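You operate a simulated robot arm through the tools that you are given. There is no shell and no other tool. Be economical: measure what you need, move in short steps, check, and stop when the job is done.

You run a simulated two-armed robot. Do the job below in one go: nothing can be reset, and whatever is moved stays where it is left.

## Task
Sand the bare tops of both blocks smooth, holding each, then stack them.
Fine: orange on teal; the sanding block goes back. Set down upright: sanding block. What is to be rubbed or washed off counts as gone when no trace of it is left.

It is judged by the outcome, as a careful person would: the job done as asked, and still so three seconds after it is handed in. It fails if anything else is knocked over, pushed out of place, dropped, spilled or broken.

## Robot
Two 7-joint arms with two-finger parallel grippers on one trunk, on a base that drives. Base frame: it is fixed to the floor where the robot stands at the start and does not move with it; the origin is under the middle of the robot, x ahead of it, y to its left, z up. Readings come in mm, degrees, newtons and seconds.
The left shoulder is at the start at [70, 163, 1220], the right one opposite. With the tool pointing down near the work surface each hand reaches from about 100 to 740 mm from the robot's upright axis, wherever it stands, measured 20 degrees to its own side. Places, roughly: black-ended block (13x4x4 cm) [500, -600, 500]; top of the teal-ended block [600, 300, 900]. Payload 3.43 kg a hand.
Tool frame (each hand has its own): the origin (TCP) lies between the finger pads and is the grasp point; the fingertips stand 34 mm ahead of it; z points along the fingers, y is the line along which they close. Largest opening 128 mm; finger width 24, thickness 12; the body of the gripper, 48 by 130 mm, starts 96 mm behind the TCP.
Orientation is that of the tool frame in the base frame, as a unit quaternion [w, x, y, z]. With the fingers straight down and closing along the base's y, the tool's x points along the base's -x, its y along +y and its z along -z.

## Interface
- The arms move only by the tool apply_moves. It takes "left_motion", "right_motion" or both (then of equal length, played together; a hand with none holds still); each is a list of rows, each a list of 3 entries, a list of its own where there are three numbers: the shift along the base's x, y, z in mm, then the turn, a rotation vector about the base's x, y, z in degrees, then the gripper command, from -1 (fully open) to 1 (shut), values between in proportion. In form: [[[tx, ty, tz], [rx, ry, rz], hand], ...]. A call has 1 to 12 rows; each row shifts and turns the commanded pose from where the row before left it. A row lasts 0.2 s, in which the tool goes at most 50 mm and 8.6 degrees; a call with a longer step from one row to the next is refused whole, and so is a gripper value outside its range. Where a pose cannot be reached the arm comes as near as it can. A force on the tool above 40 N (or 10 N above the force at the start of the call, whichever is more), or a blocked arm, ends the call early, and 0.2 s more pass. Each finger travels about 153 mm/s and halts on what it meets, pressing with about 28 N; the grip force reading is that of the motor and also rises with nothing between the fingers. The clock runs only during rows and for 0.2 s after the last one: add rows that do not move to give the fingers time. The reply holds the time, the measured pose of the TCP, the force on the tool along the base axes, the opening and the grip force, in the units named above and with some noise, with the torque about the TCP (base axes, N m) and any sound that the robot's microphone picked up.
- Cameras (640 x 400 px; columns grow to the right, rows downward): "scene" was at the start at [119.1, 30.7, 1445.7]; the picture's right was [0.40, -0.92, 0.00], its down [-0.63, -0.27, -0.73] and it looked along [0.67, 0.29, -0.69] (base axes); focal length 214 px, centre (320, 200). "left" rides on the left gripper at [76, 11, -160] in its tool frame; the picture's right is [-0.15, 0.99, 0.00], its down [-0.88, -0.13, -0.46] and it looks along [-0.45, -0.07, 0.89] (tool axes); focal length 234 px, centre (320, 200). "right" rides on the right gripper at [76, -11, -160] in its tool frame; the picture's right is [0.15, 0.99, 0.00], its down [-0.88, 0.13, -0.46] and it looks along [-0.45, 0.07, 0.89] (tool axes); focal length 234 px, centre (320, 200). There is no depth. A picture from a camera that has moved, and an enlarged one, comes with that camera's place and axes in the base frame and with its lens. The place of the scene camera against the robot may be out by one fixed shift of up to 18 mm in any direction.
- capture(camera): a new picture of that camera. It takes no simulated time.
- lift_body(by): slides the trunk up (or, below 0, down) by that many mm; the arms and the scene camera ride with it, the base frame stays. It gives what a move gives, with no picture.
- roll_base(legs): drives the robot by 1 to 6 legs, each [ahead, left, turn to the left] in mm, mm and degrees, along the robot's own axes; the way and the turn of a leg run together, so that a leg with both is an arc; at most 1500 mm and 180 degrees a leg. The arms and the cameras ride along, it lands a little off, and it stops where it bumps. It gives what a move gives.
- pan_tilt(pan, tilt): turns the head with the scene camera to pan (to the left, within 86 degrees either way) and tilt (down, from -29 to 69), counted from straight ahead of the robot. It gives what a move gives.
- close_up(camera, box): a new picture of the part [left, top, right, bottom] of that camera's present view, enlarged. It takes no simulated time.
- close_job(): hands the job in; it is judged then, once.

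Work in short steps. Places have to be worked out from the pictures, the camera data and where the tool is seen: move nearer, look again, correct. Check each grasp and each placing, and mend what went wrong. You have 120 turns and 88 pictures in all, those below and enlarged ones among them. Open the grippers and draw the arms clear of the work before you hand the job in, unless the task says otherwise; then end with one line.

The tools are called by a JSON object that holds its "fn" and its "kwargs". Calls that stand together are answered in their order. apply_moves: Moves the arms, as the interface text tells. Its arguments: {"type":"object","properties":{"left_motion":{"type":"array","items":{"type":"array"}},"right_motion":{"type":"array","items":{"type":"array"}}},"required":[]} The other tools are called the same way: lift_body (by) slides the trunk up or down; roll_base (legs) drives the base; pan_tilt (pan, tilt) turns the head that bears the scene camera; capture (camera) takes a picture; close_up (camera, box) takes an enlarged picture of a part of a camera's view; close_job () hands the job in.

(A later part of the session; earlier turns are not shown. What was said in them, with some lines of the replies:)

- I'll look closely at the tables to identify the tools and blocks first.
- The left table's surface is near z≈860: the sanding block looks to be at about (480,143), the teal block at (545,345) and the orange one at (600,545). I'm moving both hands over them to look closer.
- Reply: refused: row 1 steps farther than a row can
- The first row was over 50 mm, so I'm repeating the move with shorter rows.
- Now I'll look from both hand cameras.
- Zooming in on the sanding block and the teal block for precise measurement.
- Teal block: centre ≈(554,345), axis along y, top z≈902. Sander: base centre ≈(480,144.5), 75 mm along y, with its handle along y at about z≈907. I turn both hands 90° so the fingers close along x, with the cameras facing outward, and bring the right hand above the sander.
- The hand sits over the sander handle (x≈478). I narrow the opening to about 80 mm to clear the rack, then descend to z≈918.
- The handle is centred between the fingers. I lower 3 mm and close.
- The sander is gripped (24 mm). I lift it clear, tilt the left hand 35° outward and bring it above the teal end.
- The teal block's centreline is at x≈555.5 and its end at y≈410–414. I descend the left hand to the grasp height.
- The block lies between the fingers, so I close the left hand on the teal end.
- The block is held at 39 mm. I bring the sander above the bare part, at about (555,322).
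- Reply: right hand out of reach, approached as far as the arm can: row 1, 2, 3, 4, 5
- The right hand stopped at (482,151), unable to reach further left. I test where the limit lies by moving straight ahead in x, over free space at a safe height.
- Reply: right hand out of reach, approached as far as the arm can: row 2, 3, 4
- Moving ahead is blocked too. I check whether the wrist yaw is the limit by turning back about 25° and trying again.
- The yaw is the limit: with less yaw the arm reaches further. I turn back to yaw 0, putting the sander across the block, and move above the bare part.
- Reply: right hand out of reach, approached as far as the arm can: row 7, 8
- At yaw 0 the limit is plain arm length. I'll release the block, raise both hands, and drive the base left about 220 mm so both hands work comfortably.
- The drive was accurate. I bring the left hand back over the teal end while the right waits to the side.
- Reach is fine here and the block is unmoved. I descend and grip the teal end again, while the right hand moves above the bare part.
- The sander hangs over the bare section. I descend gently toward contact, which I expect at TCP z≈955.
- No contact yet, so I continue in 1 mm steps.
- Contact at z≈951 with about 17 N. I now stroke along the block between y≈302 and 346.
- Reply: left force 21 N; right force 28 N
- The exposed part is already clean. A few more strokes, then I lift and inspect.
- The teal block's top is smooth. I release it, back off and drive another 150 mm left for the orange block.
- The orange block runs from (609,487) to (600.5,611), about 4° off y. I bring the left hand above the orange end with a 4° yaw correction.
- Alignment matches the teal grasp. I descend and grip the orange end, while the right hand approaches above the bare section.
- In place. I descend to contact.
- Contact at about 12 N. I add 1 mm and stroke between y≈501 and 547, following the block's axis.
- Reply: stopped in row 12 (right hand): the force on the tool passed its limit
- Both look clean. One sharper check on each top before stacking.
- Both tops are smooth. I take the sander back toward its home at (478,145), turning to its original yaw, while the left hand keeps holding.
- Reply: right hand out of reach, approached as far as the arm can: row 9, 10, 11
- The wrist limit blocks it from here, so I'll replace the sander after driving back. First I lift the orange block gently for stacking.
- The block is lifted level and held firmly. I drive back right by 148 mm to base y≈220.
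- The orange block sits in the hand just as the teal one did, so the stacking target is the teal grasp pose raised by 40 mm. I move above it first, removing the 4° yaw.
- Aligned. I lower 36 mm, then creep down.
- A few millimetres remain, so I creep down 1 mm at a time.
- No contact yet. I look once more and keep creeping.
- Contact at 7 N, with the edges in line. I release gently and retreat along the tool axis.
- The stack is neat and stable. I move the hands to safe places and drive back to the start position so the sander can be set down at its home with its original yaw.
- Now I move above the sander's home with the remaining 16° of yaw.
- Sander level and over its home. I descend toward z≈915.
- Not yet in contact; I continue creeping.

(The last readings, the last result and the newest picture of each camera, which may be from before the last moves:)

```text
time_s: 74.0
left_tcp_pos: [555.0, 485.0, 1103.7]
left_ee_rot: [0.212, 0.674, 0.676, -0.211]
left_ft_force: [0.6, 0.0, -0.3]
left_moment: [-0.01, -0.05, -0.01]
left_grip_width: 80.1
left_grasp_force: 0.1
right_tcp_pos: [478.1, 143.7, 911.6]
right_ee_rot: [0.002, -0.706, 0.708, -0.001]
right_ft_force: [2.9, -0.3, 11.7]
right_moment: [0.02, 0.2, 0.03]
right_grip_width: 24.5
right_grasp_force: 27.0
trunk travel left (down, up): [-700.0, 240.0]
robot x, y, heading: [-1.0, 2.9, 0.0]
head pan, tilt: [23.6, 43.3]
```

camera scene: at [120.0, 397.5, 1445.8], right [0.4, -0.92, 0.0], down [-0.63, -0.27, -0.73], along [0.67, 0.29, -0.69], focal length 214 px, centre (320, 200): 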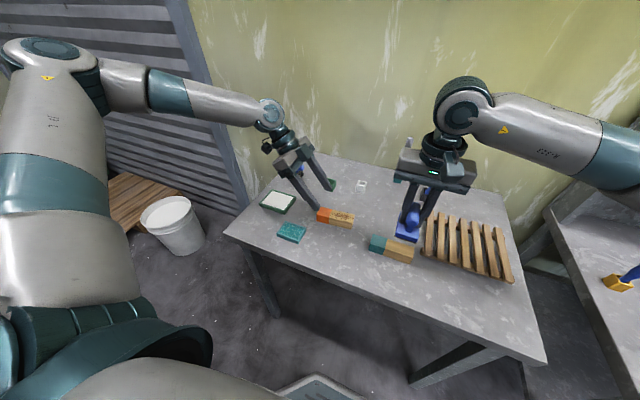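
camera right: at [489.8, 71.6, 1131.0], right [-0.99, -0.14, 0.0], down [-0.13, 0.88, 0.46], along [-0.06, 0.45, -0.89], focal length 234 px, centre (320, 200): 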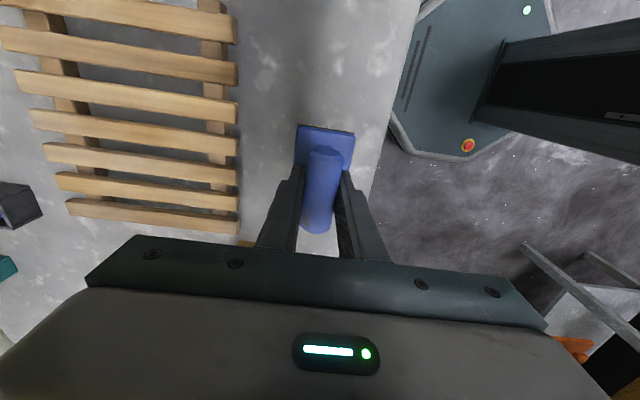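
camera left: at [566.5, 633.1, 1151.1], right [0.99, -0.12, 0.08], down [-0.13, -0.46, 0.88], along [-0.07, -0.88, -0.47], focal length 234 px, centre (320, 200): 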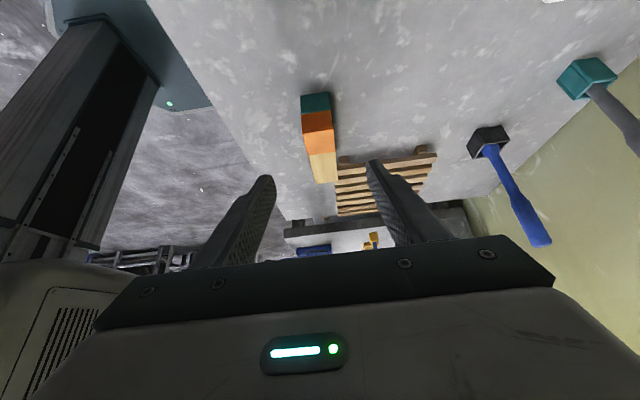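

The sander is down (11.7 N). I ease off slightly, open and rise straight up.

{"fn": "apply_moves", "kwargs": {"right_motion": [[[0, 0, 1], [0, 0, 0], 1], [[0, 0, 0], [0, 0, 0], 0.4], [[0, 0, 0], [0, 0, 0], 0.1], [[0, 0, 0], [0, 0, 0], -0.1], [[0, 0, 0], [0, 0, 0], -0.1], [[0, 0, 15], [0, 0, 0], -0.1], [[0, 0, 25], [0, 0, 0], -0.1], [[0, 0, 35], [0, 0, 0], -0.1], [[0, 0, 40], [0, 0, 0], -0.1], [[0, 0, 0], [0, 0, 0], -0.1]]}}

{"fn": "capture", "kwargs": {"camera": "right"}}

{"fn": "close_up", "kwargs": {"camera": "scene", "box": [260, 170, 400, 275]}}

```text
time_s: 76.2
left_tcp_pos: [555.5, 483.9, 1102.5]
left_ee_rot: [0.212, 0.673, 0.676, -0.212]
left_ft_force: [-0.1, 0.2, -0.1]
left_moment: [-0.02, -0.01, 0.01]
left_grip_width: 80.1
left_grasp_force: 0.0
right_tcp_pos: [478.8, 144.1, 1028.0]
right_ee_rot: [0.002, -0.706, 0.708, 0.0]
right_ft_force: [0.2, 0.1, -0.2]
right_moment: [0.01, 0.02, -0.01]
right_grip_width: 70.3
right_grasp_force: 0.0
trunk travel left (down, up): [-700.0, 240.0]
robot x, y, heading: [2.9, 4.5, -0.1]
head pan, tilt: [23.6, 43.3]
```

```text
30 pictures are left
camera right: at [490.0, 70.1, 1187.8], right [-0.99, -0.14, 0.0], down [-0.13, 0.88, 0.46], along [-0.06, 0.45, -0.89], focal length 234 px, centre (320, 200)
```

right: 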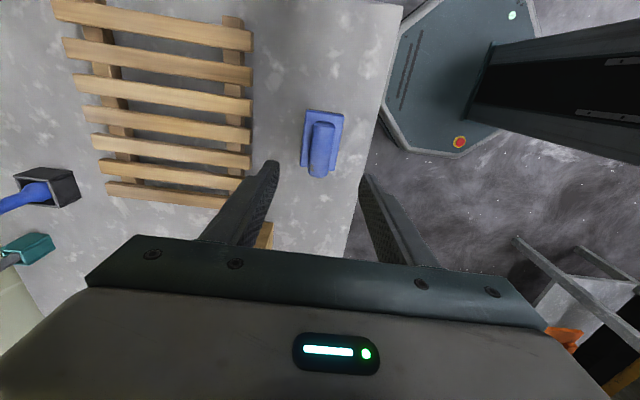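

```text
3.81 times, centred on (330, 222) of scene
camera zoom: at [119.9, 34.3, 1445.7], right [0.4, -0.92, 0.0], down [-0.63, -0.27, -0.73], along [0.67, 0.29, -0.69], focal length 817 px, centre (282, 114)
```

zoom: 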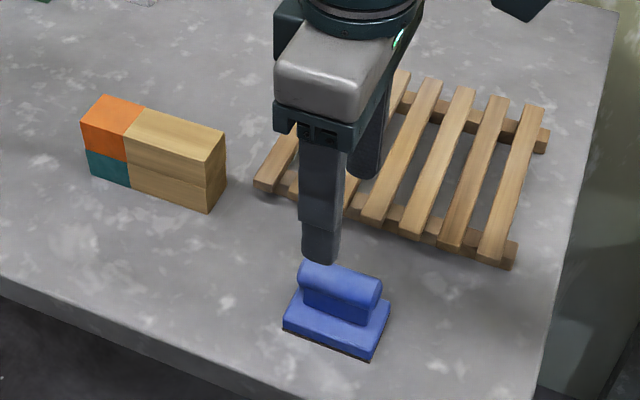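

The sander stands upright at its home and the stack is fine. I raise both hands clear with the grippers open, then take a final look.

{"fn": "apply_moves", "kwargs": {"right_motion": [[[0, 0, 35], [0, 0, 0], -0.1], [[0, 0, 35], [0, 0, 0], -0.5], [[0, -20, 35], [0, 0, 0], -1], [[0, -40, 20], [0, 0, 0], -1], [[0, -40, 20], [0, 0, 0], -1], [[0, 0, 0], [0, 0, 0], -1]], "left_motion": [[[0, 15, 30], [0, 0, 0], -0.5], [[0, 25, 30], [0, 0, 0], -1], [[0, 25, 20], [0, 0, 0], -1], [[0, 25, 0], [0, 0, 0], -1], [[0, 0, 0], [0, 0, 0], -1], [[0, 0, 0], [0, 0, 0], -1]]}}

{"fn": "capture", "kwargs": {"camera": "scene"}}

{"fn": "close_up", "kwargs": {"camera": "scene", "box": [160, 110, 420, 275]}}

```text
time_s: 77.6
left_tcp_pos: [554.7, 574.6, 1182.0]
left_ee_rot: [0.213, 0.674, 0.675, -0.213]
left_ft_force: [0.0, 0.4, -0.4]
left_moment: [-0.02, 0.0, 0.01]
left_grip_width: 128.1
left_grasp_force: 0.1
right_tcp_pos: [477.5, 45.4, 1172.8]
right_ee_rot: [0.0, -0.706, 0.708, -0.002]
right_ft_force: [-0.6, 0.7, 0.7]
right_moment: [0.01, -0.02, 0.03]
right_grip_width: 127.9
right_grasp_force: 0.0
trunk travel left (down, up): [-700.0, 240.0]
robot x, y, heading: [-2.7, 0.1, 0.1]
head pan, tilt: [23.6, 43.3]
```

```text
28 pictures are left
camera scene: at [119.3, 35.7, 1445.7], right [0.4, -0.92, 0.0], down [-0.63, -0.28, -0.73], along [0.67, 0.29, -0.69], focal length 214 px, centre (320, 200)
```

scene: 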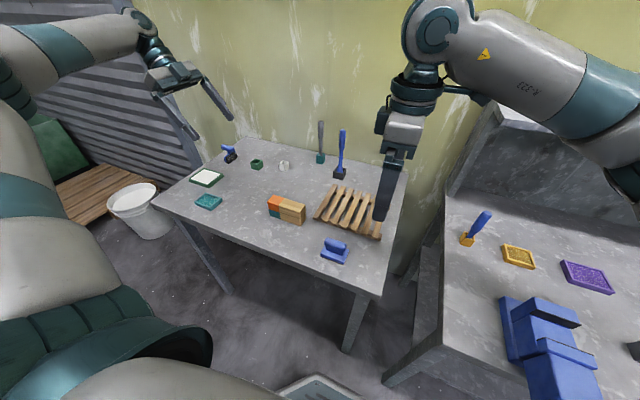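

```text
2.42 times, centred on (290, 192) of scene
camera zoom: at [119.3, 35.7, 1445.7], right [0.4, -0.92, 0.0], down [-0.63, -0.28, -0.73], along [0.67, 0.29, -0.69], focal length 520 px, centre (393, 218)
```

zoom: 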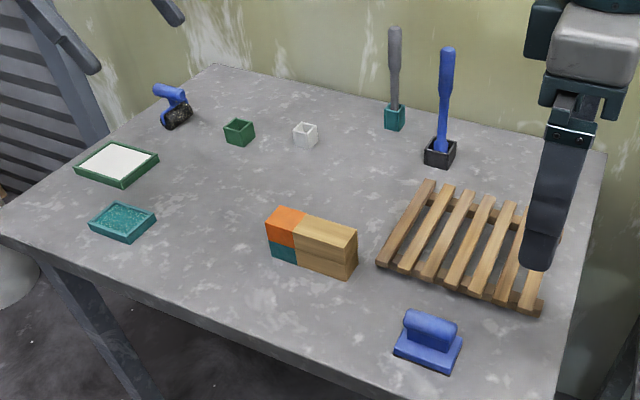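

Everything is as asked and nothing else has moved, so I hand the job in.

{"fn": "close_job", "kwargs": {}}

```text
The job is handed in.
```

I held and sanded both block tops until no marks showed, stacked the orange block on the teal one, and set the sanding block back upright in its original place.
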